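You operate a simulated robot arm through the tools that you are given. There is no shell and no other tool. Be economical: measure what you need, move in short steps, check, and stop when the job is done.

You run a simulated two-armed robot. Do the job below in one go: nothing can be reset, and whatever is moved stays where it is left.

JOB
Air the damp out with the fan till the blue meter reads 55 or less.
Fine: hold the meter still while you press its key, before and after; fan off last; dry hands on the rockers.

It is judged by the outcome, as a careful person would: the job done as asked, and still so three seconds after it is handed in. It fails if anything else is knocked over, pushed out of place, dropped, spilled or broken.

ROBOT AND FRAMES
Two 7-joint arms with two-finger parallel grippers on one trunk, on a base that drives. Base frame: it is fixed to the floor where the robot stands at the start and does not move with it; the origin is under the middle of the robot, x ahead of it, y to its left, z up. Units: m, rad, N and s.
The left shoulder is at the start at [0.06, 0.144, 0.926], the right one opposite. With the tool pointing down near the work surface each hand reaches from about 0.28 to 0.7 m from the robot's upright axis, wherever it stands, measured 20 degrees to its own side. Places, roughly: boiler rocker [-0.2, 0.8, 1.3]; cream knob [-0.5, 0.7, 1]; fan rocker [-0.2, 0.8, 1.3]; light rocker [-0.3, 0.8, 1.3]; white valve knob [0.4, 0.6, 1]; yellow key of the blue meter [0.5, 0.1, 0.9]. Payload 1.57 kg a hand.
The TCP of each hand is the grasp point between the finger pads, 0.03 m short of the fingertips. In the tool frame z runs along the fingers and y along their closing line. The gripper opens to 0.11 m. The fingers are 0.024 m wide and 0.012 m thick; the gripper's body (0.048 by 0.112 m) begins 0.078 m behind the TCP.
Orientation is told as [roll, pitch, yaw] about the base's x, y, z axes, in that order, counted from this pose: with the fingers straight down and closing along the base's y, the tool's x points along the base's -x, its y along +y and its z along -z.

CONTROLS
- The arms move only by the tool arm_command. It takes "left_increments", "right_increments" or both (then of equal length, played together; a hand with none holds still); each is text: rows parted by semicolons, each of 7 numbers parted by spaces: the shift along the base's x, y, z in m, then the turn, a rotation vector about the base's x, y, z in rad, then the finger opening in m, from 0 to 0.11. In form: dx dy dz ax ay az hand; .... A call has 1 to 8 rows; each row shifts and turns the commanded pose from where the row before left it. Each row takes 0.2 s and may step no farther than 0.05 m and 0.15 rad from the row before; otherwise, or with a gripper value out of range, the whole call is refused. Where a pose cannot be reached the arm comes as near as it can. A force on the tool above 40 N (or 10 N above the force at the start of the call, whichever is more), or a blocked arm, ends the call early, and 0.2 s more pass. The fingers move at their own pace (about 0.045 m/s each) and stop on an object; they squeeze with about 37 N. The grip force told is the motor's: it shows also when the fingers shut on nothing. Time passes only in rows, and 0.2 s behind the last, so rows that do not move let the fingers close. The reply holds the time, the measured pose of the TCP, the force on the tool along the base axes, the opening and the grip force, in the units named above and with some noise, with the torque about the TCP (base axes, N m) and any sound that the robot's microphone picked up.
- Cameras (640 x 400 px; columns grow to the right, rows downward): "scene" is now at [-0.0106, 0.0654, 1.54]; the picture's right is [0.88, -0.48, 0.00], its down [-0.35, -0.64, -0.68] and it looks along [0.33, 0.60, -0.73] (base axes); focal length 237 px, centre (320, 200). "left" rides on the left gripper at [0.07, -0.016, -0.141] in its tool frame; the picture's right is [0.23, 0.97, 0.00], its down [-0.86, 0.20, -0.48] and it looks along [-0.47, 0.11, 0.88] (tool axes); focal length 222 px, centre (320, 200). "right" rides on the right gripper at [0.07, 0.016, -0.141] in its tool frame; the picture's right is [-0.23, 0.97, 0.00], its down [-0.86, -0.20, -0.48] and it looks along [-0.47, -0.11, 0.88] (tool axes); focal length 222 px, centre (320, 200). There is no depth. A picture from a camera that has moved, and an enlarged one, comes with that camera's place and axes in the base frame and with its lens. The place of the scene camera against the robot may be out by one fixed shift of up to 0.025 m in any direction.
- capture(camera): a new picture of that camera. No time passes.
- raise_lower(by): slides the trunk up (or, below 0, down) by that many m; the arms and the scene camera ride with it, the base frame stays. It gives what a move gives, with no picture.
- drive_base(legs): drives the robot by 1 to 6 legs, each [ahead, left, turn to the left] in m, m and rad, along the robot's own axes; the way and the turn of a leg run together, so that a leg with both is an arc; at most 1.5 m and 3.142 rad a leg. The arms and the cameras ride along, it lands a little off, and it stops where it bumps. It gives what a move gives.
- pan_tilt(pan, tilt): turns the head with the scene camera to pan (to the left, within 1.501 rad either way) and tilt (down, from -0.506 to 1.204), counted from straight ahead of the robot. It gives what a move gives.
- inspect(camera, box): a new picture of the part [left, top, right, bottom] of that camera's present view, enlarged. No time passes.
- hand_in(): hands the job in; it is judged then, once.

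Go step by step. Nothing tells you exact positions but the pictures and the camera data: compare them with the known pose of the tool, close in by small moves and look again before you grip or let go. The budget is 120 turns and 88 pictures, counting those below and the enlarged ones. Unless the task says otherwise, let go and move clear before handing in, and close with one line.

The tools are called after ">>>" as name(argument=value, ...) on one line, values as JSON. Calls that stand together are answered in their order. arm_command: Moves the arms, as the interface text tells. Its arguments: {"type":"object","properties":{"left_increments":{"type":"string"},"right_increments":{"type":"string"}},"required":[]} The other tools are called the same way: raise_lower (by) slides the trunk up or down; drive_base (legs) drives the base; pan_tilt (pan, tilt) turns the head that bears the scene camera; capture (camera) takes a picture; inspect (camera, box) takes an enlarged picture of a part of a camera's view; hand_in () hands the job in.

At the start:

```text
t: 0.0
left_ee_pos: [0.2967, 0.354, 0.9999]
left_tool_rot: [-0.001, 0.0, 0.001]
left_force: [-0.2, 0.2, 0.1]
left_wrist_torque: [0.0, -0.01, 0.01]
left_width: 0.1099
left_grip_force: 0.1
right_ee_pos: [0.3892, 0.0283, 0.9995]
right_tool_rot: [-0.001, -0.001, 0.0]
right_force: [-0.5, -0.6, 0.2]
right_wrist_torque: [0.01, 0.02, 0.01]
right_width: 0.1101
right_grip_force: 0.1
trunk travel left (down, up): [-0.525, 0.065]
robot x, y, heading: [-0.0026, -0.002, 0.003]
head pan, tilt: [1.073, 0.82]
```

scene: 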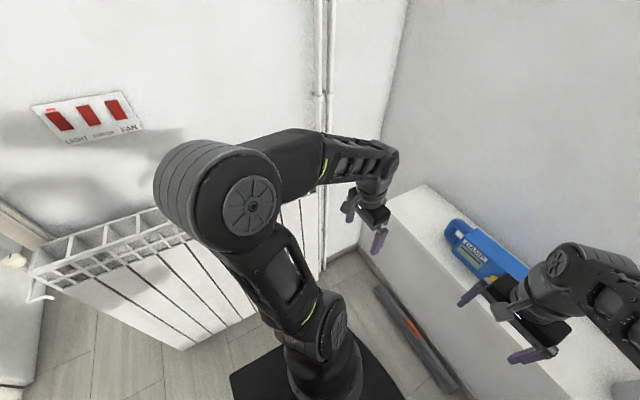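
right: 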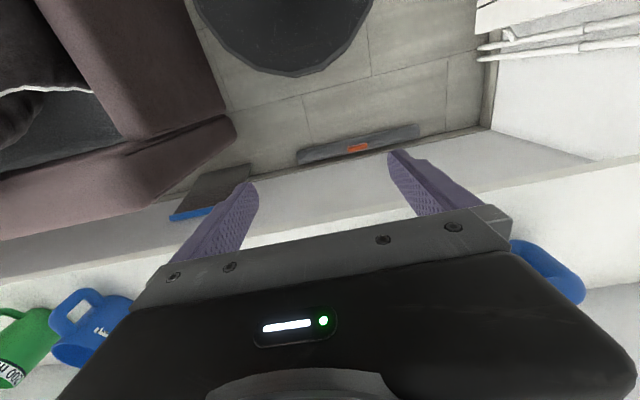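
left: 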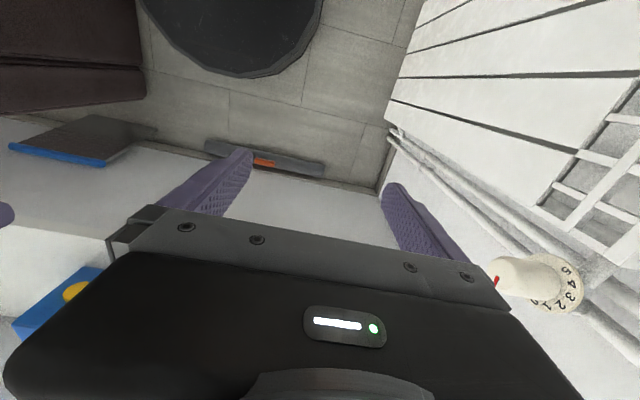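

I see a rocker panel on the left wall (light, boiler, fan), a radiator, and a blue meter on a ledge ahead. I'll look closely at the panel and the meter first.

>>> inspect(camera="scene", box=[20, 80, 160, 160])

>>> pan_tilt(pan=0.2, tilt=0.8)

>>> capture(camera="scene")

```text
4.57 times, centred on (90, 120) of scene
camera zoom: at [-0.0106, 0.0654, 1.54], right [0.88, -0.48, 0.0], down [-0.35, -0.64, -0.68], along [0.33, 0.6, -0.73], focal length 1085 px, centre (1371, 566)
```

zoom: 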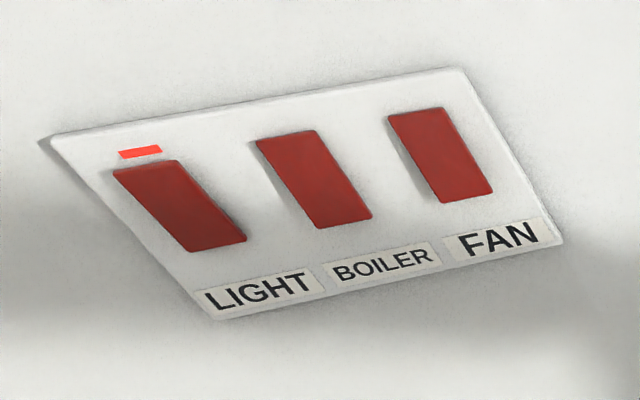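

```text
t: 1.2
left_ee_pos: [0.295, 0.3544, 0.9995]
left_tool_rot: [0.001, 0.001, 0.0]
left_force: [0.4, -0.3, -1.0]
left_wrist_torque: [-0.02, 0.02, 0.04]
left_width: 0.1097
left_grip_force: 0.1
right_ee_pos: [0.3882, 0.0286, 1.0009]
right_tool_rot: [0.0, 0.002, 0.001]
right_force: [0.2, -0.2, 0.2]
right_wrist_torque: [0.01, 0.01, -0.01]
right_width: 0.11
right_grip_force: 0.0
trunk travel left (down, up): [-0.525, 0.065]
robot x, y, heading: [0.0012, 0.0011, -0.002]
head pan, tilt: [0.201, 0.799]
```

```text
83 pictures are left
camera scene: at [0.0304, 0.0115, 1.5416], right [0.2, -0.98, 0.0], down [-0.7, -0.14, -0.7], along [0.68, 0.14, -0.72], focal length 237 px, centre (320, 200)
```

scene: 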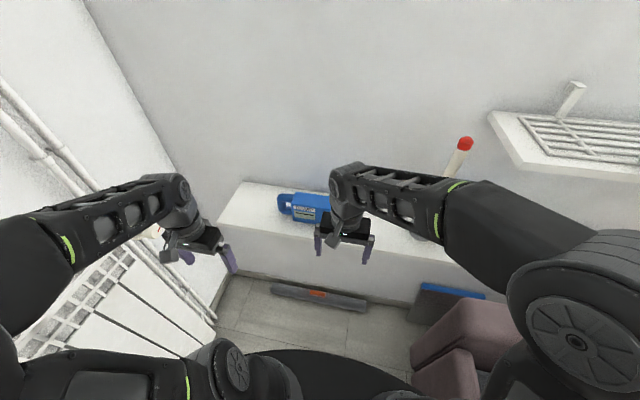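

The fan rocker is the rightmost, unlit; the light is on. The right arm hides part of the meter, so I'll zoom in and see how it stands.

>>> inspect(camera="scene", box=[240, 160, 400, 260])

>>> arm_command(right_increments="0 -0.05 0.04 0 0 0 0.11;0 -0.05 0.04 0 0 0 0.11;0 -0.04 0.02 0 0 0 0.11;0 -0.04 0 0 0 0 0.11")

>>> inspect(camera="scene", box=[240, 160, 400, 260])

>>> capture(camera="right")

```text
4.00 times, centred on (320, 210) of scene
camera zoom: at [0.0304, 0.0115, 1.5416], right [0.2, -0.98, 0.0], down [-0.7, -0.14, -0.7], along [0.68, 0.14, -0.72], focal length 949 px, centre (320, 160)
```

zoom: 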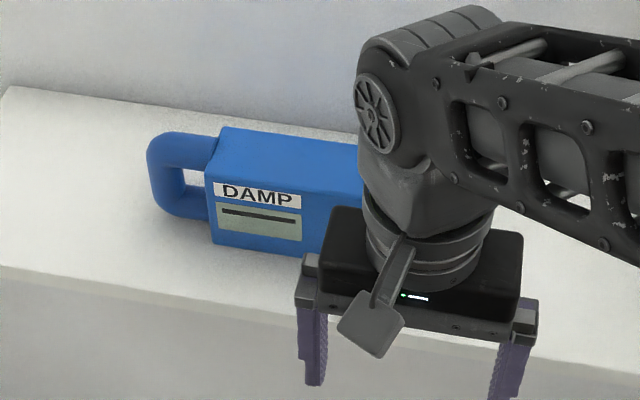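

```text
refused: row 1 steps farther than a row can; nothing moved
```

```text
4.00 times, centred on (320, 210) of scene
camera zoom: at [0.0304, 0.0115, 1.5416], right [0.2, -0.98, 0.0], down [-0.7, -0.14, -0.7], along [0.68, 0.14, -0.72], focal length 949 px, centre (320, 160)
```

zoom: 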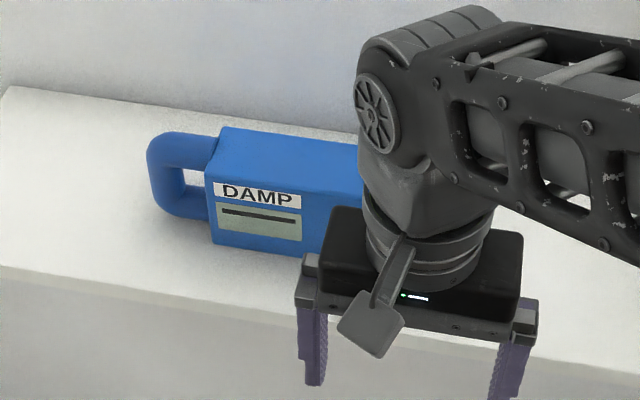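

```text
80 pictures are left
camera right: at [0.3194, 0.0435, 1.1402], right [0.23, 0.97, 0.0], down [0.86, -0.2, 0.48], along [0.47, -0.11, -0.88], focal length 222 px, centre (320, 200)
```

right: 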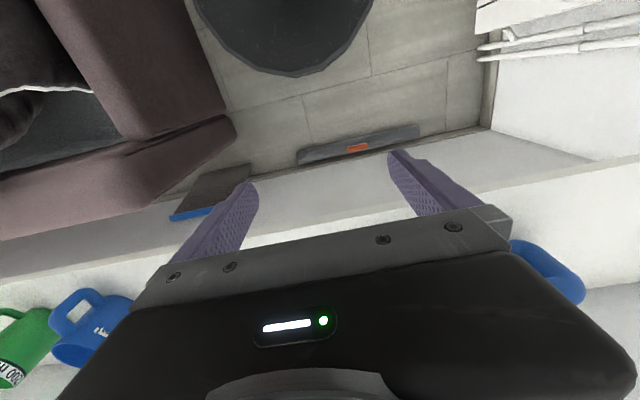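

The meter (blue, "DAMP") stands on the ledge with a handle loop at its left. I'll move the right hand up and back so I can see its key.

>>> arm_command(right_increments="-0.03 0 0.03 0 0 0 0.11;-0.03 -0.03 0.02 0 0 0 0.11;0 -0.04 0.02 0 0 0 0.11;0 -0.045 0.02 0 0 0 0.11;0 -0.045 0 0 0 0 0.11")

>>> inspect(camera="scene", box=[240, 140, 432, 260])

>>> capture(camera="right")

```text
t: 2.4
left_ee_pos: [0.296, 0.3541, 1.0006]
left_tool_rot: [0.0, -0.001, 0.001]
left_force: [-0.3, -0.2, 0.1]
left_wrist_torque: [0.01, 0.0, 0.02]
left_width: 0.1097
left_grip_force: 0.1
right_ee_pos: [0.3272, -0.1341, 1.0903]
right_tool_rot: [0.0, 0.001, 0.0]
right_force: [0.0, 0.5, -0.2]
right_wrist_torque: [0.04, 0.01, 0.01]
right_width: 0.1099
right_grip_force: 0.0
trunk travel left (down, up): [-0.525, 0.065]
robot x, y, heading: [-0.0005, -0.0017, 0.001]
head pan, tilt: [0.201, 0.799]
```

```text
3.33 times, centred on (336, 200) of scene
camera zoom: at [0.0301, 0.0107, 1.5416], right [0.2, -0.98, 0.0], down [-0.7, -0.14, -0.7], along [0.68, 0.14, -0.72], focal length 791 px, centre (267, 200)
```

zoom: 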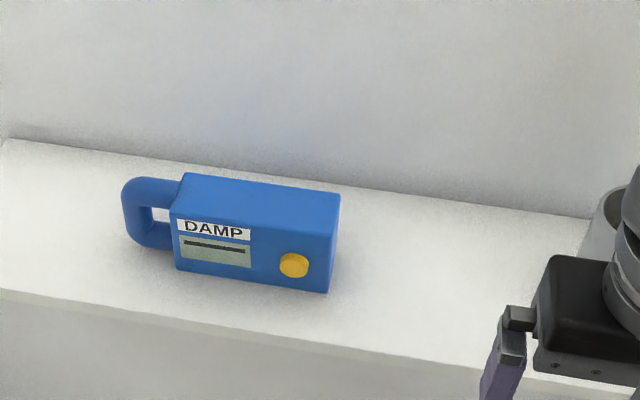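

```text
78 pictures are left
camera right: at [0.2576, -0.1183, 1.2311], right [0.23, 0.97, 0.0], down [0.86, -0.2, 0.48], along [0.47, -0.11, -0.88], focal length 222 px, centre (320, 200)
```

right: 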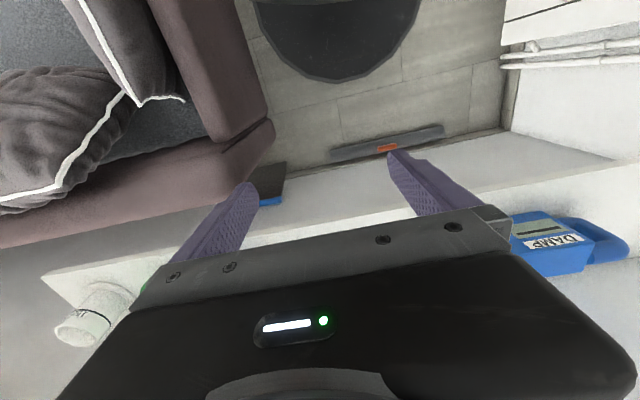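

The meter's front face (key and display) faces me, about x 0.52, with y from 0.05 to 0.21 and top at z 0.98. I'll bring the left hand up, turned 90°, above the left end of the box to hold it from the top, and check with its wrist camera.

>>> arm_command(left_increments="0 0 0.045 0 0 -0.15 0.11;0 0 0.045 0 0 -0.15 0.11;0 0 0.045 0 0 -0.15 0.11;0.04 -0.025 0 0 0 -0.15 0.11;0.04 -0.025 0 0 0 -0.15 0.11;0.04 -0.025 0 0 0 -0.15 0.11;0.04 -0.025 0 0 0 -0.15 0.11;0.04 -0.025 0 0 0 -0.15 0.11")

>>> arm_command(left_increments="0.025 -0.02 0 0 0 -0.15 0.11;0.025 -0.015 0 0 0 -0.15 0.11;0 0 0 0 0 -0.071 0.11")

>>> capture(camera="left")

>>> capture(camera="scene")

```text
t: 4.4
left_ee_pos: [0.5108, 0.1997, 1.1182]
left_tool_rot: [0.031, -0.014, -1.269]
left_force: [0.3, 0.2, 0.6]
left_wrist_torque: [-0.12, 0.0, 0.0]
left_width: 0.11
left_grip_force: 0.0
left hand out of reach, approached as far as the arm can: row 3, 6, 7, 8
right_ee_pos: [0.3276, -0.1291, 1.0912]
right_tool_rot: [-0.005, 0.0, 0.002]
right_force: [-0.1, 0.9, 0.1]
right_wrist_torque: [-0.1, 0.0, -0.01]
right_width: 0.11
right_grip_force: 0.0
trunk travel left (down, up): [-0.525, 0.065]
robot x, y, heading: [0.0024, 0.0014, 0.0]
head pan, tilt: [0.201, 0.799]
stopped in row 8 (left hand): the arm was blocked; the commanded pose is now the measured one
```

```text
t: 5.2
left_ee_pos: [0.5478, 0.1615, 1.1017]
left_tool_rot: [0.038, -0.008, -1.639]
left_force: [-0.1, 0.6, -0.1]
left_wrist_torque: [-0.02, -0.03, -0.02]
left_width: 0.1102
left_grip_force: 0.1
left hand out of reach, approached as far as the arm can: row 1, 2
right_ee_pos: [0.3276, -0.1327, 1.0907]
right_tool_rot: [0.001, 0.001, 0.001]
right_force: [-0.5, -0.3, -0.2]
right_wrist_torque: [0.0, -0.01, 0.01]
right_width: 0.1099
right_grip_force: 0.0
trunk travel left (down, up): [-0.525, 0.065]
robot x, y, heading: [-0.0007, -0.0019, 0.006]
head pan, tilt: [0.201, 0.799]
```

```text
77 pictures are left
camera left: at [0.5317, 0.2331, 1.2417], right [0.99, 0.16, 0.03], down [0.12, -0.86, 0.49], along [0.11, -0.48, -0.87], focal length 222 px, centre (320, 200)
```

left: 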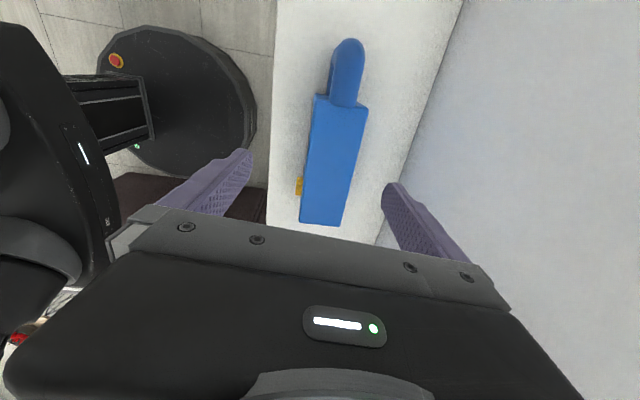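

```text
76 pictures are left
camera scene: at [0.0306, 0.012, 1.5416], right [0.2, -0.98, 0.0], down [-0.7, -0.14, -0.7], along [0.68, 0.14, -0.72], focal length 237 px, centre (320, 200)
```

scene: 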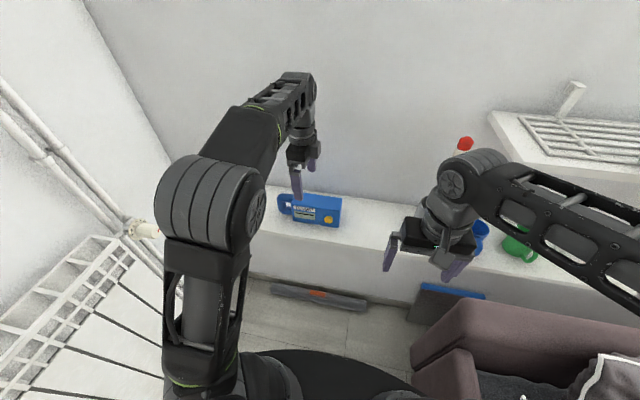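

Wrist view puts the box at x 0.537–0.602, y 0.05–0.21, clear of the wall behind. I'll line up the left hand over its left end and come down halfway, then check.

>>> arm_command(left_increments="0 0.01 -0.03 -0.015 0 0.055 0.11;0.009 0.01 -0.03 -0.015 0 0.055 0.11;0 0 -0.03 0 0 0 0.11;0 0 0 0 0 0 0.11")

>>> capture(camera="left")

>>> inspect(camera="scene", box=[240, 140, 400, 240])

```text
t: 6.2
left_ee_pos: [0.5585, 0.1819, 1.0085]
left_tool_rot: [0.033, -0.039, -1.528]
left_force: [-0.5, 0.9, -0.5]
left_wrist_torque: [-0.02, -0.05, 0.02]
left_width: 0.1099
left_grip_force: 0.0
right_ee_pos: [0.3291, -0.1336, 1.0907]
right_tool_rot: [0.0, 0.001, 0.0]
right_force: [-0.5, -0.3, 0.4]
right_wrist_torque: [0.0, 0.0, -0.04]
right_width: 0.11
right_grip_force: 0.1
trunk travel left (down, up): [-0.525, 0.065]
robot x, y, heading: [-0.0009, 0.0031, -0.0]
head pan, tilt: [0.201, 0.799]
```

```text
75 pictures are left
camera left: at [0.5334, 0.2553, 1.1468], right [0.96, 0.27, 0.02], down [0.22, -0.83, 0.52], along [0.16, -0.49, -0.85], focal length 222 px, centre (320, 200)
```

left: 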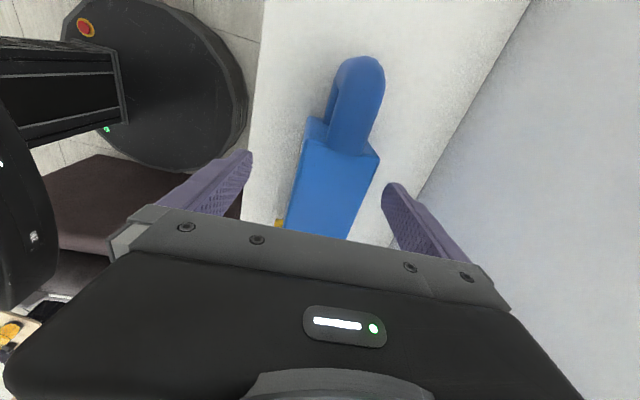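

```text
4.00 times, centred on (320, 190) of scene
camera zoom: at [0.0306, 0.0115, 1.5416], right [0.2, -0.98, 0.0], down [-0.7, -0.14, -0.7], along [0.68, 0.14, -0.72], focal length 949 px, centre (320, 240)
```

zoom: 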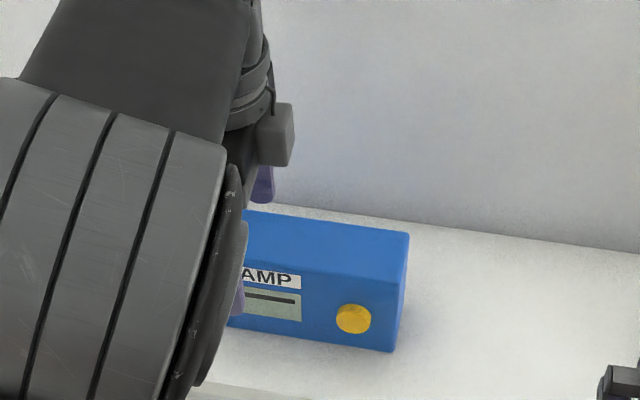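

The box lies between the open fingers; the hand is 12 mm short in x and slightly tilted. I'll correct that, go down to z 0.945 and close gently on the box.

>>> arm_command(left_increments="0.012 0 0 0.038 0.035 0 0.11;0 0 -0.03 0 0 0 0.11;0 0 -0.03 0 0 0 0.11;0 0 0 0 0 0 0.11")

>>> capture(camera="left")

```text
t: 7.2
left_ee_pos: [0.57, 0.1822, 0.9514]
left_tool_rot: [0.001, 0.001, -1.529]
left_force: [-0.3, -0.7, -0.4]
left_wrist_torque: [0.02, -0.01, 0.01]
left_width: 0.1099
left_grip_force: 0.0
right_ee_pos: [0.3289, -0.1326, 1.0918]
right_tool_rot: [-0.001, 0.0, 0.001]
right_force: [0.3, -0.3, 0.8]
right_wrist_torque: [0.0, 0.0, -0.03]
right_width: 0.1099
right_grip_force: 0.1
trunk travel left (down, up): [-0.525, 0.065]
robot x, y, heading: [-0.001, -0.0015, -0.002]
head pan, tilt: [0.201, 0.799]
```

```text
73 pictures are left
camera left: at [0.551, 0.2508, 1.0928], right [0.96, 0.27, 0.0], down [0.23, -0.85, 0.48], along [0.13, -0.46, -0.88], focal length 222 px, centre (320, 200)
```

left: 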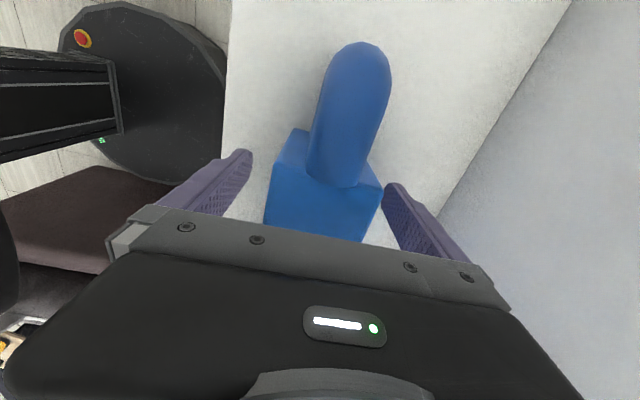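

The fingers straddle the box, but here they'd cover the display. I'll slide along to y≈0.118, the gap between display and key, and then close.

>>> arm_command(left_increments="0.001 -0.032 0 0 0 0 0.11;0.002 -0.032 0 0 0 0 0.11;0 0 -0.004 0 0 0 0.11;0 0 0 0 0 0 0.11")

>>> inspect(camera="scene", box=[240, 140, 400, 240])

>>> capture(camera="right")

```text
t: 8.2
left_ee_pos: [0.5735, 0.1176, 0.9477]
left_tool_rot: [-0.001, 0.001, -1.529]
left_force: [0.3, 0.1, 0.4]
left_wrist_torque: [0.0, -0.01, -0.02]
left_width: 0.1099
left_grip_force: 0.0
right_ee_pos: [0.3297, -0.133, 1.0914]
right_tool_rot: [0.002, -0.001, 0.0]
right_force: [0.8, -0.1, -0.7]
right_wrist_torque: [-0.01, 0.01, -0.02]
right_width: 0.1103
right_grip_force: 0.1
trunk travel left (down, up): [-0.525, 0.065]
robot x, y, heading: [0.0041, 0.0042, -0.004]
head pan, tilt: [0.201, 0.799]
```

```text
4.00 times, centred on (320, 190) of scene
camera zoom: at [0.0307, 0.0114, 1.5416], right [0.2, -0.98, 0.0], down [-0.7, -0.14, -0.7], along [0.68, 0.14, -0.72], focal length 949 px, centre (320, 240)
```

zoom: 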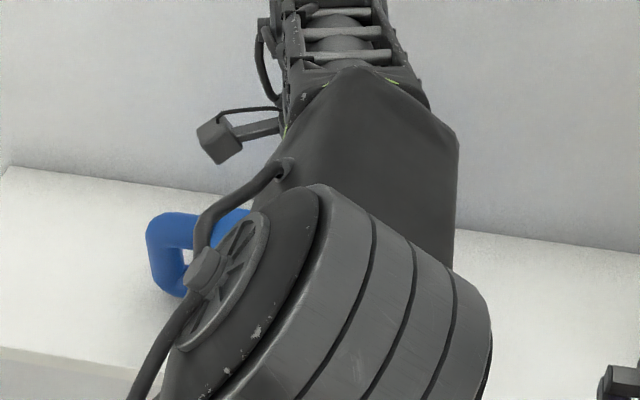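

```text
71 pictures are left
camera right: at [0.2585, -0.1177, 1.2311], right [0.23, 0.97, 0.0], down [0.86, -0.2, 0.48], along [0.47, -0.11, -0.88], focal length 222 px, centre (320, 200)
```

right: 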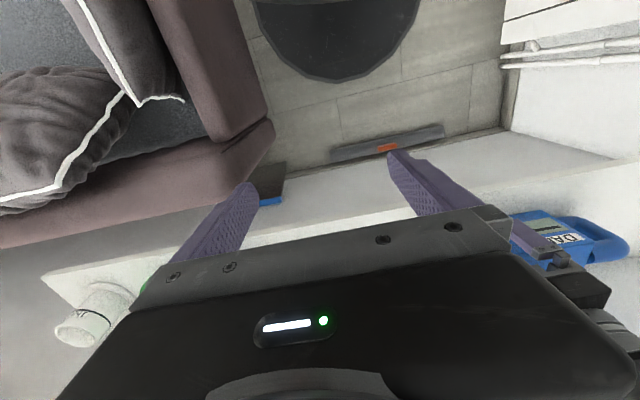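

The elbow hides the scene view but the right wrist camera sees the display area. I'll tilt the right hand forward with fingers shut and bring it low in front of the meter to look at the key.

>>> arm_command(right_increments="0 0.02 -0.015 0 -0.14 0 0.06;0 0.02 -0.015 0 -0.14 0 0.03;0 0.02 -0.015 0 -0.14 0 0;0 0.02 -0.015 0 -0.14 0 0;0 0.02 -0.015 0 -0.14 0 0;0 0.02 -0.015 0 -0.1 0 0;0 0.01 0 0 0 0 0;0 0 0 0 0 0 0")

>>> capture(camera="right")

```text
t: 10.0
left_ee_pos: [0.5733, 0.1175, 0.9484]
left_tool_rot: [0.0, 0.0, -1.53]
left_force: [1.0, 0.0, -0.3]
left_wrist_torque: [0.02, 0.0, 0.01]
left_width: 0.11
left_grip_force: 0.0
right_ee_pos: [0.3397, 0.0159, 1.016]
right_tool_rot: [0.003, -0.801, -0.001]
right_force: [-0.7, 0.6, -0.5]
right_wrist_torque: [0.03, 0.01, 0.0]
right_width: 0.0001
right_grip_force: 21.0
right hand out of reach, approached as far as the arm can: row 5, 6
trunk travel left (down, up): [-0.525, 0.065]
robot x, y, heading: [-0.0009, -0.0025, 0.001]
head pan, tilt: [0.201, 0.799]
```

```text
70 pictures are left
camera right: at [0.1899, 0.0316, 1.0636], right [0.16, 0.97, 0.16], down [0.25, -0.2, 0.95], along [0.95, -0.11, -0.28], focal length 222 px, centre (320, 200)
```

right: 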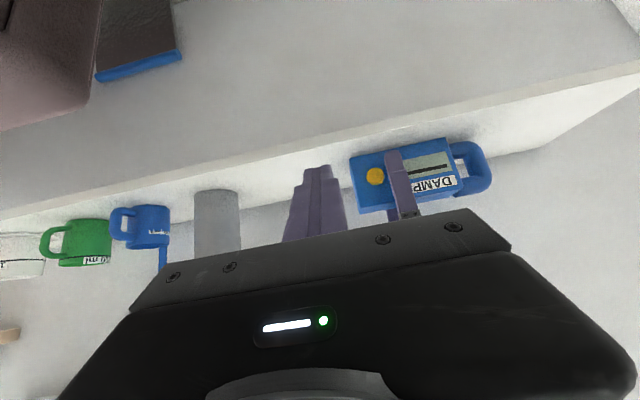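

I see the key right beside the left finger. I'll close the left hand on the box to hold it and zoom in.

>>> arm_command(left_increments="0 0 0 0 0 0 0.075;0 0 0 0 0 0 0.068;0 0 0 0 0 0 0.064;0 0 0 0 0 0 0.06;0 0 0 0 0 0 0.056;0 0 0 0 0 0 0.05;0 0 0 0 0 0 0.05")

>>> inspect(camera="right", box=[300, 120, 508, 250])

```text
t: 11.6
left_ee_pos: [0.5725, 0.1179, 0.9489]
left_tool_rot: [0.0, 0.0, -1.528]
left_force: [0.0, -0.1, 1.0]
left_wrist_torque: [-0.06, 0.07, -0.07]
left_width: 0.0601
left_grip_force: 36.5
right_ee_pos: [0.3409, 0.015, 1.0157]
right_tool_rot: [0.002, -0.799, 0.0]
right_force: [-0.2, -0.2, -0.1]
right_wrist_torque: [-0.05, 0.0, 0.0]
right_width: 0.0
right_grip_force: 21.2
trunk travel left (down, up): [-0.525, 0.065]
robot x, y, heading: [-0.0013, -0.0033, -0.001]
head pan, tilt: [0.201, 0.799]
```

```text
3.08 times, centred on (404, 185) of right
camera zoom: at [0.1901, 0.0315, 1.0637], right [0.16, 0.97, 0.16], down [0.25, -0.2, 0.95], along [0.95, -0.11, -0.28], focal length 684 px, centre (62, 246)
```

zoom: 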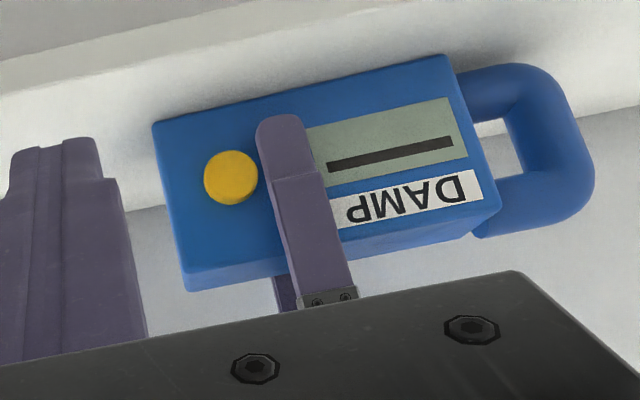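

The box is held firmly (0.060 m wide). The key is at about y 0.085, z 0.944, with its front near x 0.53. I'll bring the right fingertips in front of it and check clearance with the left arm.

>>> arm_command(right_increments="0.01 0.034 -0.015 0 0 0 0;0.02 0.034 -0.015 0 0 0 0;0.035 0 -0.014 0 0 0 0;0.035 0 -0.01 0 0 0 0;0 0 0 0 0 0 0")

>>> capture(camera="right")

>>> capture(camera="scene")

```text
t: 12.8
left_ee_pos: [0.574, 0.1197, 0.9485]
left_tool_rot: [0.001, -0.004, -1.525]
left_force: [-0.5, 0.0, -3.4]
left_wrist_torque: [-0.06, -0.04, 0.01]
left_width: 0.0597
left_grip_force: 37.5
right_ee_pos: [0.4358, 0.0761, 0.9518]
right_tool_rot: [-0.016, -0.79, 0.019]
right_force: [0.0, -0.3, 0.3]
right_wrist_torque: [0.0, 0.04, -0.02]
right_width: 0.0
right_grip_force: 21.4
trunk travel left (down, up): [-0.525, 0.065]
robot x, y, heading: [-0.0008, -0.0006, -0.002]
head pan, tilt: [0.201, 0.799]
```

```text
68 pictures are left
camera right: at [0.2857, 0.0932, 1.0006], right [0.15, 0.98, 0.15], down [0.26, -0.19, 0.95], along [0.95, -0.11, -0.28], focal length 222 px, centre (320, 200)
```

right: 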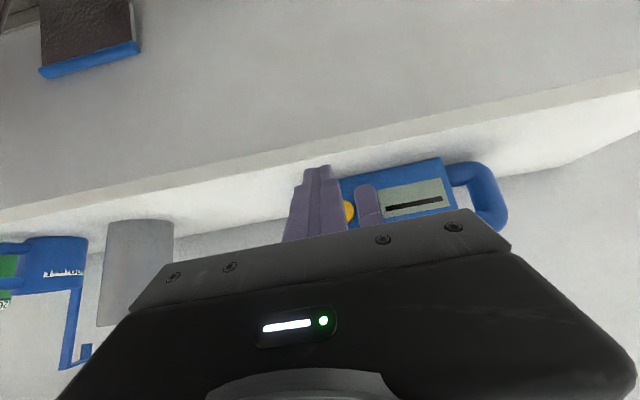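

```text
67 pictures are left
camera scene: at [0.0307, 0.0118, 1.5416], right [0.2, -0.98, 0.0], down [-0.7, -0.14, -0.7], along [0.68, 0.14, -0.72], focal length 237 px, centre (320, 200)
```

scene: 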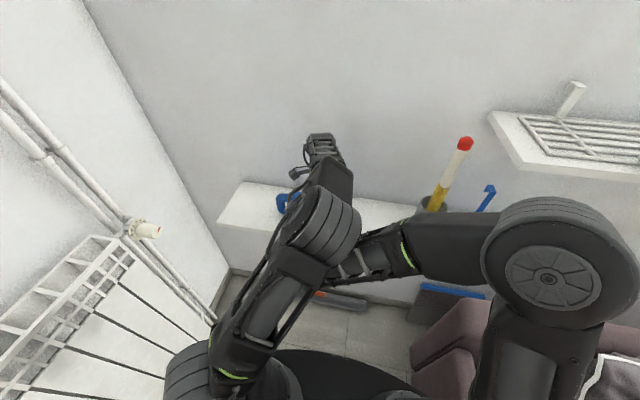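

The arms pass close together; I'll wait a row to see whether they touch.

>>> arm_command(right_increments="0 0 0 0 0 0 0;0 0 0 0 0 0 0")

>>> inspect(camera="scene", box=[240, 120, 448, 250])

```text
t: 13.4
left_ee_pos: [0.5741, 0.1199, 0.9477]
left_tool_rot: [0.001, -0.005, -1.525]
left_force: [0.2, -1.0, -2.7]
left_wrist_torque: [-0.06, -0.04, 0.02]
left_width: 0.0599
left_grip_force: 36.6
right_ee_pos: [0.436, 0.0774, 0.9527]
right_tool_rot: [-0.015, -0.79, 0.017]
right_force: [-0.2, 0.6, 0.6]
right_wrist_torque: [0.02, -0.02, 0.0]
right_width: 0.0001
right_grip_force: 20.9
trunk travel left (down, up): [-0.525, 0.065]
robot x, y, heading: [-0.0012, 0.0014, 0.004]
head pan, tilt: [0.201, 0.799]
```

```text
3.08 times, centred on (344, 185) of scene
camera zoom: at [0.031, 0.0115, 1.5416], right [0.2, -0.98, 0.0], down [-0.7, -0.14, -0.7], along [0.68, 0.14, -0.72], focal length 730 px, centre (246, 246)
```

zoom: 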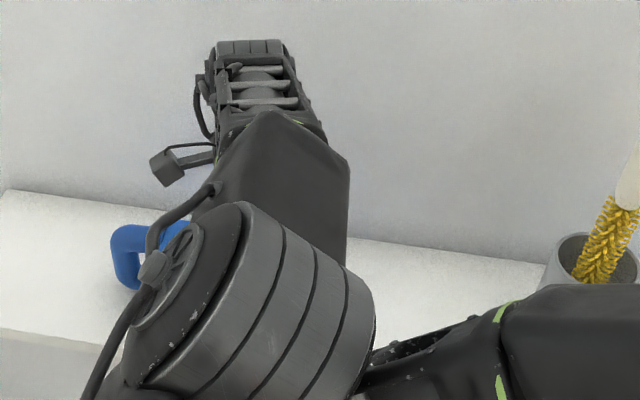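

The arms do touch (right wrist under the left elbow), so I'll back the right hand off the way it came. Then I'll yaw it so it comes in from the right side, away from the elbow.

>>> arm_command(right_increments="-0.03 -0.02 0.01 0 0 0 0;-0.03 -0.035 0.015 0 0 0 0;-0.01 -0.04 0.015 0 0 0.12 0;0 -0.04 0 0 0 0.12 0;0 0 0 0 0 0.12 0;0 0 0 0 0 0.12 0;0 0 0 0 0 0.12 0;0 0 0 0 0 0 0")

>>> capture(camera="right")

>>> capture(camera="scene")

```text
t: 15.2
left_ee_pos: [0.5731, 0.1162, 0.9483]
left_tool_rot: [0.0, -0.001, -1.53]
left_force: [-1.4, -0.2, 2.5]
left_wrist_torque: [-0.27, 0.11, -0.09]
left_width: 0.06
left_grip_force: 36.9
right_ee_pos: [0.4127, -0.0146, 1.0266]
right_tool_rot: [0.002, -0.801, 0.598]
right_force: [1.0, -0.1, -0.4]
right_wrist_torque: [0.0, -0.01, 0.0]
right_width: 0.0
right_grip_force: 21.2
right hand out of reach, approached as far as the arm can: row 3, 4, 5
trunk travel left (down, up): [-0.525, 0.065]
robot x, y, heading: [-0.0006, 0.0023, -0.004]
head pan, tilt: [0.201, 0.799]
```

```text
65 pictures are left
camera right: at [0.2793, -0.0861, 1.0741], right [-0.42, 0.89, 0.17], down [0.32, -0.02, 0.95], along [0.85, 0.45, -0.28], focal length 222 px, centre (320, 200)
```

right: 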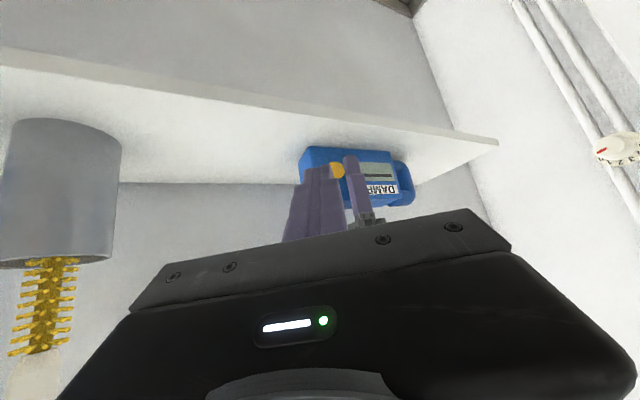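

```text
64 pictures are left
camera scene: at [0.0301, 0.0114, 1.5416], right [0.2, -0.98, 0.0], down [-0.7, -0.14, -0.7], along [0.68, 0.14, -0.72], focal length 237 px, centre (320, 200)
```

scene: 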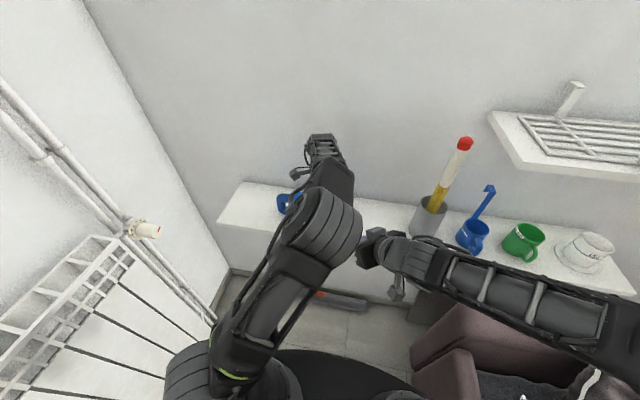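

Now the right arm comes from the side, well clear of the left elbow. I'll move the fingertips to just before the key.

>>> arm_command(right_increments="0 0.03 -0.03 0 0 0 0;0.01 0.03 -0.03 0 0 0 0;0.02 0.03 -0.01 0 0 0 0;0.025 0 0 0 0 0 0;0 0 0 0 0 0 0")

>>> inspect(camera="right", box=[250, 120, 458, 250])

>>> inspect(camera="scene", box=[240, 120, 448, 250])

```text
t: 16.4
left_ee_pos: [0.5721, 0.1173, 0.9478]
left_tool_rot: [0.002, 0.002, -1.531]
left_force: [1.0, 0.5, 1.8]
left_wrist_torque: [0.14, 0.1, -0.11]
left_width: 0.0596
left_grip_force: 37.1
right_ee_pos: [0.4663, 0.0759, 0.9571]
right_tool_rot: [0.003, -0.798, 0.599]
right_force: [0.5, 0.5, 0.6]
right_wrist_torque: [0.01, -0.03, 0.02]
right_width: 0.0001
right_grip_force: 21.2
trunk travel left (down, up): [-0.525, 0.065]
robot x, y, heading: [-0.0003, -0.0012, -0.0]
head pan, tilt: [0.201, 0.799]
```

```text
3.08 times, centred on (354, 185) of right
camera zoom: at [0.3341, 0.0054, 1.0049], right [-0.42, 0.89, 0.16], down [0.32, -0.02, 0.95], along [0.85, 0.45, -0.28], focal length 684 px, centre (215, 246)
```

zoom: 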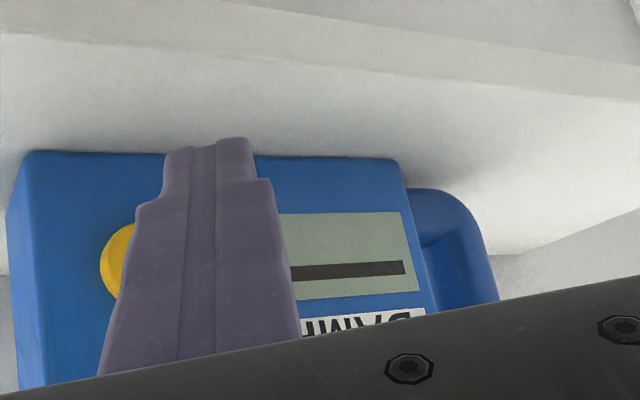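

```text
3.08 times, centred on (344, 185) of scene
camera zoom: at [0.0307, 0.0115, 1.5416], right [0.2, -0.98, 0.0], down [-0.7, -0.14, -0.7], along [0.68, 0.14, -0.72], focal length 730 px, centre (246, 246)
```

zoom: 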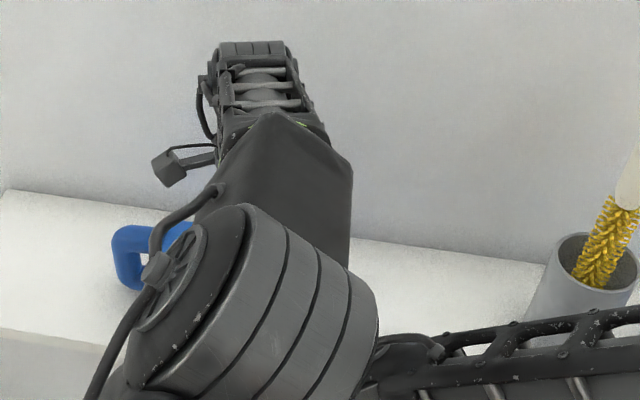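

Fingertips are aligned in front of the key, about 3 cm short. I'll push in along +x in small steps.

>>> arm_command(right_increments="0.015 0 0 0 0 0 0;0.008 0 0 0 0 0 0;0.004 0 0 0 0 0 0;0.004 0 0 0 0 0 0")

>>> inspect(camera="right", box=[250, 120, 458, 250])

```text
t: 17.4
left_ee_pos: [0.5729, 0.1176, 0.9486]
left_tool_rot: [0.001, -0.001, -1.529]
left_force: [0.5, 1.8, 0.7]
left_wrist_torque: [0.32, 0.15, 0.03]
left_width: 0.0598
left_grip_force: 37.1
right_ee_pos: [0.4981, 0.0764, 0.9575]
right_tool_rot: [0.001, -0.801, 0.599]
right_force: [-1.0, 0.2, 0.5]
right_wrist_torque: [0.01, 0.0, -0.01]
right_width: 0.0
right_grip_force: 20.7
trunk travel left (down, up): [-0.525, 0.065]
robot x, y, heading: [-0.0012, 0.0, 0.002]
head pan, tilt: [0.201, 0.799]
```

```text
3.08 times, centred on (354, 185) of right
camera zoom: at [0.365, 0.0052, 1.005], right [-0.42, 0.89, 0.16], down [0.32, -0.02, 0.95], along [0.85, 0.45, -0.28], focal length 684 px, centre (215, 246)
```

zoom: 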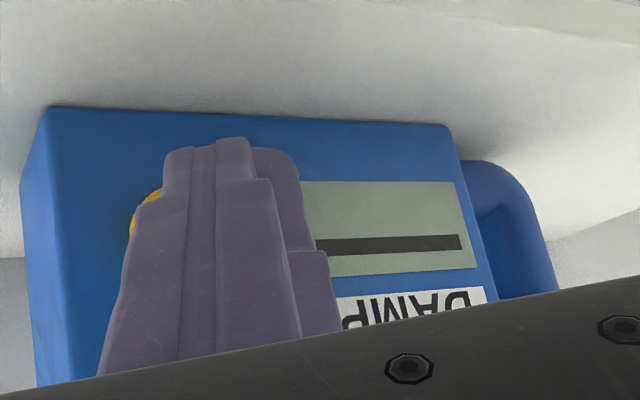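

No contact yet; I'll go on in small steps.

>>> arm_command(right_increments="0.004 0 0 0 0 0 0;0.004 0 0 0 0 0 0;0.003 0 0 0 0 0 0")

>>> inspect(camera="right", box=[250, 120, 458, 250])

```text
t: 18.2
left_ee_pos: [0.5725, 0.1171, 0.9472]
left_tool_rot: [0.001, 0.001, -1.528]
left_force: [1.3, 0.0, -0.1]
left_wrist_torque: [0.22, 0.15, 0.11]
left_width: 0.06
left_grip_force: 36.4
right_ee_pos: [0.5091, 0.0781, 0.9572]
right_tool_rot: [0.001, -0.8, 0.601]
right_force: [-2.1, -0.1, -0.8]
right_wrist_torque: [-0.02, 0.02, 0.02]
right_width: 0.0002
right_grip_force: 21.6
trunk travel left (down, up): [-0.525, 0.065]
robot x, y, heading: [0.0023, -0.0015, -0.005]
head pan, tilt: [0.201, 0.799]
```

```text
3.08 times, centred on (354, 185) of right
camera zoom: at [0.3753, 0.0065, 1.0043], right [-0.42, 0.89, 0.16], down [0.32, -0.02, 0.95], along [0.85, 0.45, -0.28], focal length 684 px, centre (215, 246)
```

zoom: 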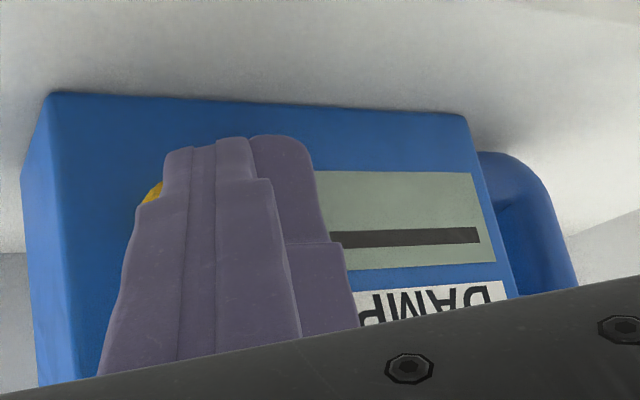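

Contact begins (about 2 N). A few more millimetres.

>>> arm_command(right_increments="0.003 0 0 0 0 0 0;0.003 0 0 0 0 0 0;0 0 0 0 0 0 0")

>>> inspect(camera="right", box=[250, 120, 458, 250])

```text
t: 19.0
left_ee_pos: [0.5731, 0.119, 0.9473]
left_tool_rot: [0.002, -0.001, -1.528]
left_force: [7.2, -1.2, -0.2]
left_wrist_torque: [0.09, 0.01, 0.27]
left_width: 0.06
left_grip_force: 37.1
right_ee_pos: [0.5139, 0.0764, 0.9576]
right_tool_rot: [0.004, -0.799, 0.599]
right_force: [-7.4, 0.8, 0.1]
right_wrist_torque: [0.0, 0.09, 0.04]
right_width: 0.0001
right_grip_force: 21.7
trunk travel left (down, up): [-0.525, 0.065]
robot x, y, heading: [0.0029, -0.0008, 0.004]
head pan, tilt: [0.201, 0.799]
heard: click
```

```text
3.08 times, centred on (354, 185) of right
camera zoom: at [0.3804, 0.0059, 1.0046], right [-0.42, 0.89, 0.16], down [0.32, -0.02, 0.95], along [0.85, 0.45, -0.28], focal length 684 px, centre (215, 246)
```

zoom: 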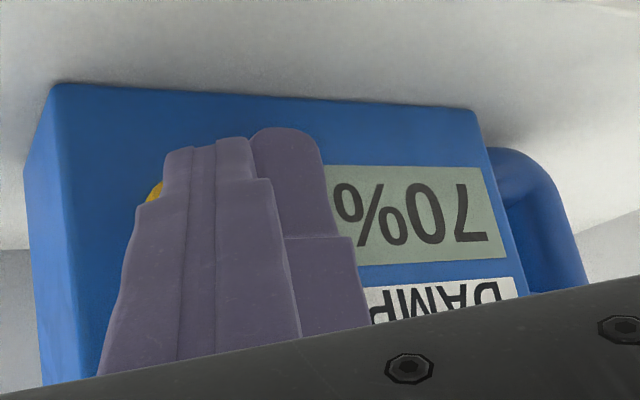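

Click: the meter reads 70%. I'll back the right hand off, then open the left hand and lift it clear.

>>> arm_command(right_increments="-0.02 0 0 0 0 0 0;-0.03 -0.01 0 0 0 0 0;-0.02 -0.03 0.02 0 0 0 0;0 -0.04 0.03 0 0 0 0;0 -0.04 0.03 0 0 0 0")

>>> arm_command(left_increments="0 0 0 0 0 0 0.09;0 0 0 0 0 0 0.11;0 0 0 0 0 0 0.11;0 0 0 0 0 0 0.11;0 0 0.04 0 0 0 0.11;0 0 0.04 0 0 0 0.11")

>>> inspect(camera="right", box=[250, 120, 458, 250])

```text
t: 20.2
left_ee_pos: [0.5733, 0.118, 0.9487]
left_tool_rot: [0.001, 0.001, -1.528]
left_force: [-1.5, -0.9, 1.1]
left_wrist_torque: [0.24, -0.07, 0.09]
left_width: 0.0596
left_grip_force: 36.7
right_ee_pos: [0.4471, -0.0405, 1.03]
right_tool_rot: [-0.043, -0.796, 0.636]
right_force: [-1.8, 0.6, -0.3]
right_wrist_torque: [-0.02, -0.07, -0.12]
right_width: 0.0001
right_grip_force: 21.1
right hand out of reach, approached as far as the arm can: row 5
trunk travel left (down, up): [-0.525, 0.065]
robot x, y, heading: [-0.0005, 0.0012, 0.003]
head pan, tilt: [0.201, 0.799]
```

```text
t: 21.6
left_ee_pos: [0.5745, 0.116, 1.027]
left_tool_rot: [0.0, 0.0, -1.53]
left_force: [0.2, -0.7, -0.1]
left_wrist_torque: [0.01, 0.0, -0.02]
left_width: 0.1098
left_grip_force: 0.0
right_ee_pos: [0.4466, -0.0382, 1.0288]
right_tool_rot: [-0.009, -0.792, 0.601]
right_force: [-0.1, -0.1, 0.4]
right_wrist_torque: [0.02, 0.02, -0.02]
right_width: 0.0
right_grip_force: 21.5
trunk travel left (down, up): [-0.525, 0.065]
robot x, y, heading: [-0.0005, 0.0, -0.004]
head pan, tilt: [0.201, 0.799]
```

```text
3.08 times, centred on (354, 185) of right
camera zoom: at [0.313, -0.109, 1.0772], right [-0.41, 0.9, 0.15], down [0.32, -0.01, 0.95], along [0.85, 0.44, -0.28], focal length 684 px, centre (215, 246)
```

zoom: 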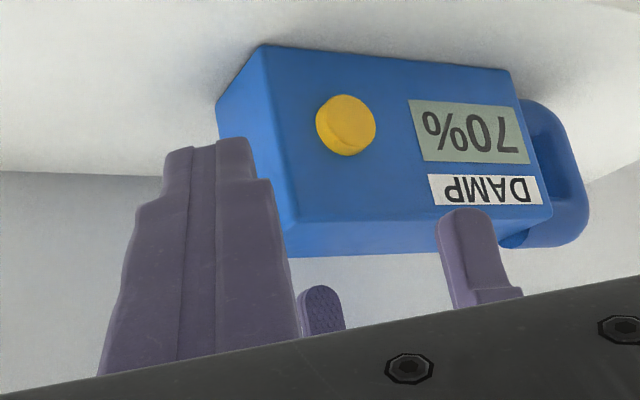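

The meter stands undisturbed, showing 70%. Now I'll fold both hands back and look at the left wall and the floor there.

>>> arm_command(left_increments="-0.04 0.01 0.02 0 0 0.15 0.11;-0.045 0.02 0 0 0 0.15 0.08;-0.045 0.02 0 0 0 0.15 0.04;-0.045 0.02 0 0 0 0.15 0;-0.045 0.02 0 0 0 0.15 0;-0.03 0.02 0 0 0 0.15 0;0 0.02 0 0 0 0.15 0;0 0 0 0 0 0.15 0", right_increments="-0.03 -0.02 0.02 0 0.12 -0.1 0;-0.03 -0.02 0.02 0 0.12 -0.1 0;-0.02 -0.02 0 0 0.12 -0.1 0;0 -0.02 0 0 0.12 -0.1 0;0 0 0 0 0.12 -0.1 0;0 0 0 0 0.12 -0.1 0;0 0 0 0 0.08 0 0;0 0 0 0 0 0 0")

>>> pan_tilt(pan=1.4, tilt=0.75)

>>> capture(camera="scene")

```text
refused: row 1 steps farther than a row can; nothing moved
```

```text
t: 23.0
left_ee_pos: [0.5746, 0.115, 1.0266]
left_tool_rot: [0.002, -0.001, -1.528]
left_force: [0.0, 0.2, 0.5]
left_wrist_torque: [0.0, -0.05, -0.03]
left_width: 0.1101
left_grip_force: 0.0
right_ee_pos: [0.4463, -0.04, 1.0292]
right_tool_rot: [-0.01, -0.792, 0.603]
right_force: [-0.8, 0.0, 0.7]
right_wrist_torque: [-0.02, -0.01, 0.05]
right_width: 0.0
right_grip_force: 21.3
trunk travel left (down, up): [-0.525, 0.065]
robot x, y, heading: [0.0031, 0.0001, 0.003]
head pan, tilt: [1.4, 0.75]
```

```text
57 pictures are left
camera scene: at [-0.0342, 0.077, 1.5456], right [0.99, -0.17, 0.0], down [-0.12, -0.67, -0.73], along [0.12, 0.72, -0.68], focal length 237 px, centre (320, 200)
```

scene: 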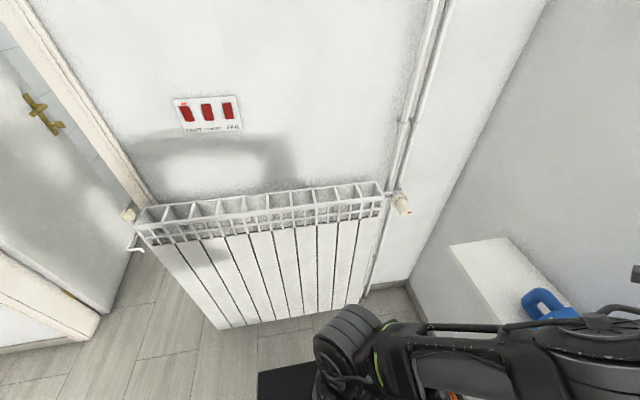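

The way to the left wall is open floor with the radiator below the panel. I'll redo the retraction with smaller turns.

>>> arm_command(left_increments="-0.03 0.01 0.02 0 0 0.14 0.11;-0.04 0.02 0 0 0 0.14 0.08;-0.045 0.02 0 0 0 0.14 0.04;-0.045 0.02 0 0 0 0.14 0;-0.045 0.02 0 0 0 0.14 0;-0.03 0.02 0 0 0 0.14 0;0 0.02 0 0 0 0.14 0;0 0 0 0 0 0.14 0", right_increments="-0.03 -0.02 0.02 0 0.1 -0.08 0;-0.03 -0.02 0.02 0 0.1 -0.08 0;-0.02 -0.02 0 0 0.1 -0.08 0;0 -0.02 0 0 0.1 -0.08 0;0 0 0 0 0.1 -0.08 0;0 0 0 0 0.1 -0.08 0;0 0 0 0 0.1 -0.08 0;0 0 0 0 0.1 0 0")

>>> inspect(camera="scene", box=[160, 80, 256, 140])

>>> capture(camera="scene")

```text
t: 24.8
left_ee_pos: [0.338, 0.2464, 1.0469]
left_tool_rot: [0.0, 0.001, -0.408]
left_force: [-0.9, -0.4, 0.1]
left_wrist_torque: [-0.03, 0.04, 0.0]
left_width: 0.0
left_grip_force: 15.2
right_ee_pos: [0.3642, -0.1174, 1.0676]
right_tool_rot: [0.19, -0.027, -0.077]
right_force: [-0.3, 0.0, -0.4]
right_wrist_torque: [0.01, 0.02, -0.01]
right_width: 0.0001
right_grip_force: 21.5
trunk travel left (down, up): [-0.525, 0.065]
robot x, y, heading: [0.0026, -0.0001, 0.002]
head pan, tilt: [1.4, 0.75]
```

```text
6.67 times, centred on (208, 110) of scene
camera zoom: at [-0.0339, 0.0768, 1.5456], right [0.99, -0.17, 0.0], down [-0.12, -0.67, -0.73], along [0.12, 0.72, -0.68], focal length 1582 px, centre (1067, 800)
```

zoom: 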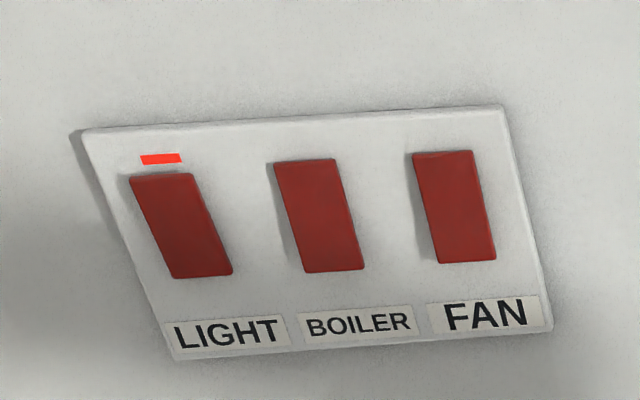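

```text
55 pictures are left
camera scene: at [-0.0339, 0.0768, 1.5456], right [0.99, -0.17, 0.0], down [-0.12, -0.67, -0.73], along [0.12, 0.72, -0.68], focal length 237 px, centre (320, 200)
```

scene: 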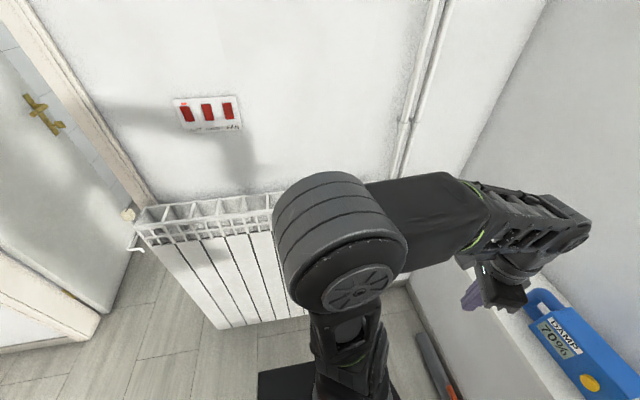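

The fan rocker is at roughly [-0.19, 0.8, 1.26]. I'll turn the base 90° left in place to face that wall and look.

>>> drive_base(legs=[[0, 0, 1.57]])

>>> pan_tilt(pan=0.15, tilt=0.6)

>>> capture(camera="scene")

```text
t: 29.0
left_ee_pos: [-0.2427, 0.3397, 1.0471]
left_tool_rot: [0.0, -0.001, 1.153]
left_force: [0.0, -0.3, -0.3]
left_wrist_torque: [0.04, -0.02, 0.03]
left_width: 0.0
left_grip_force: 21.1
right_ee_pos: [0.121, 0.3636, 1.0684]
right_tool_rot: [0.19, -0.032, 1.489]
right_force: [-0.1, -0.8, 1.2]
right_wrist_torque: [0.0, -0.01, 0.0]
right_width: 0.0
right_grip_force: 20.9
trunk travel left (down, up): [-0.525, 0.065]
robot x, y, heading: [-0.0041, -0.0009, 1.561]
head pan, tilt: [1.4, 0.75]
```

```text
t: 30.4
left_ee_pos: [-0.2424, 0.3398, 1.048]
left_tool_rot: [0.0, -0.002, 1.15]
left_force: [0.5, -0.1, -1.1]
left_wrist_torque: [-0.04, 0.01, -0.03]
left_width: 0.0
left_grip_force: 21.5
right_ee_pos: [0.1216, 0.363, 1.0689]
right_tool_rot: [0.192, -0.033, 1.486]
right_force: [0.0, 0.6, -0.7]
right_wrist_torque: [0.02, -0.01, -0.04]
right_width: 0.0001
right_grip_force: 21.3
trunk travel left (down, up): [-0.525, 0.065]
robot x, y, heading: [-0.0001, 0.0036, 1.561]
head pan, tilt: [0.15, 0.6]
```

```text
54 pictures are left
camera scene: at [-0.0313, 0.053, 1.5585], right [0.99, 0.14, 0.0], down [0.08, -0.56, -0.82], along [-0.12, 0.82, -0.57], focal length 237 px, centre (320, 200)
```

scene: 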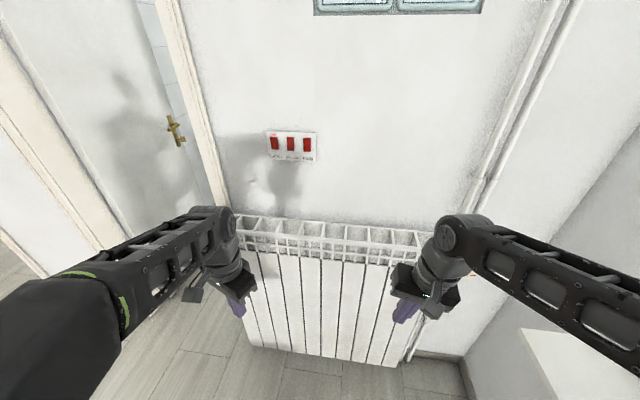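

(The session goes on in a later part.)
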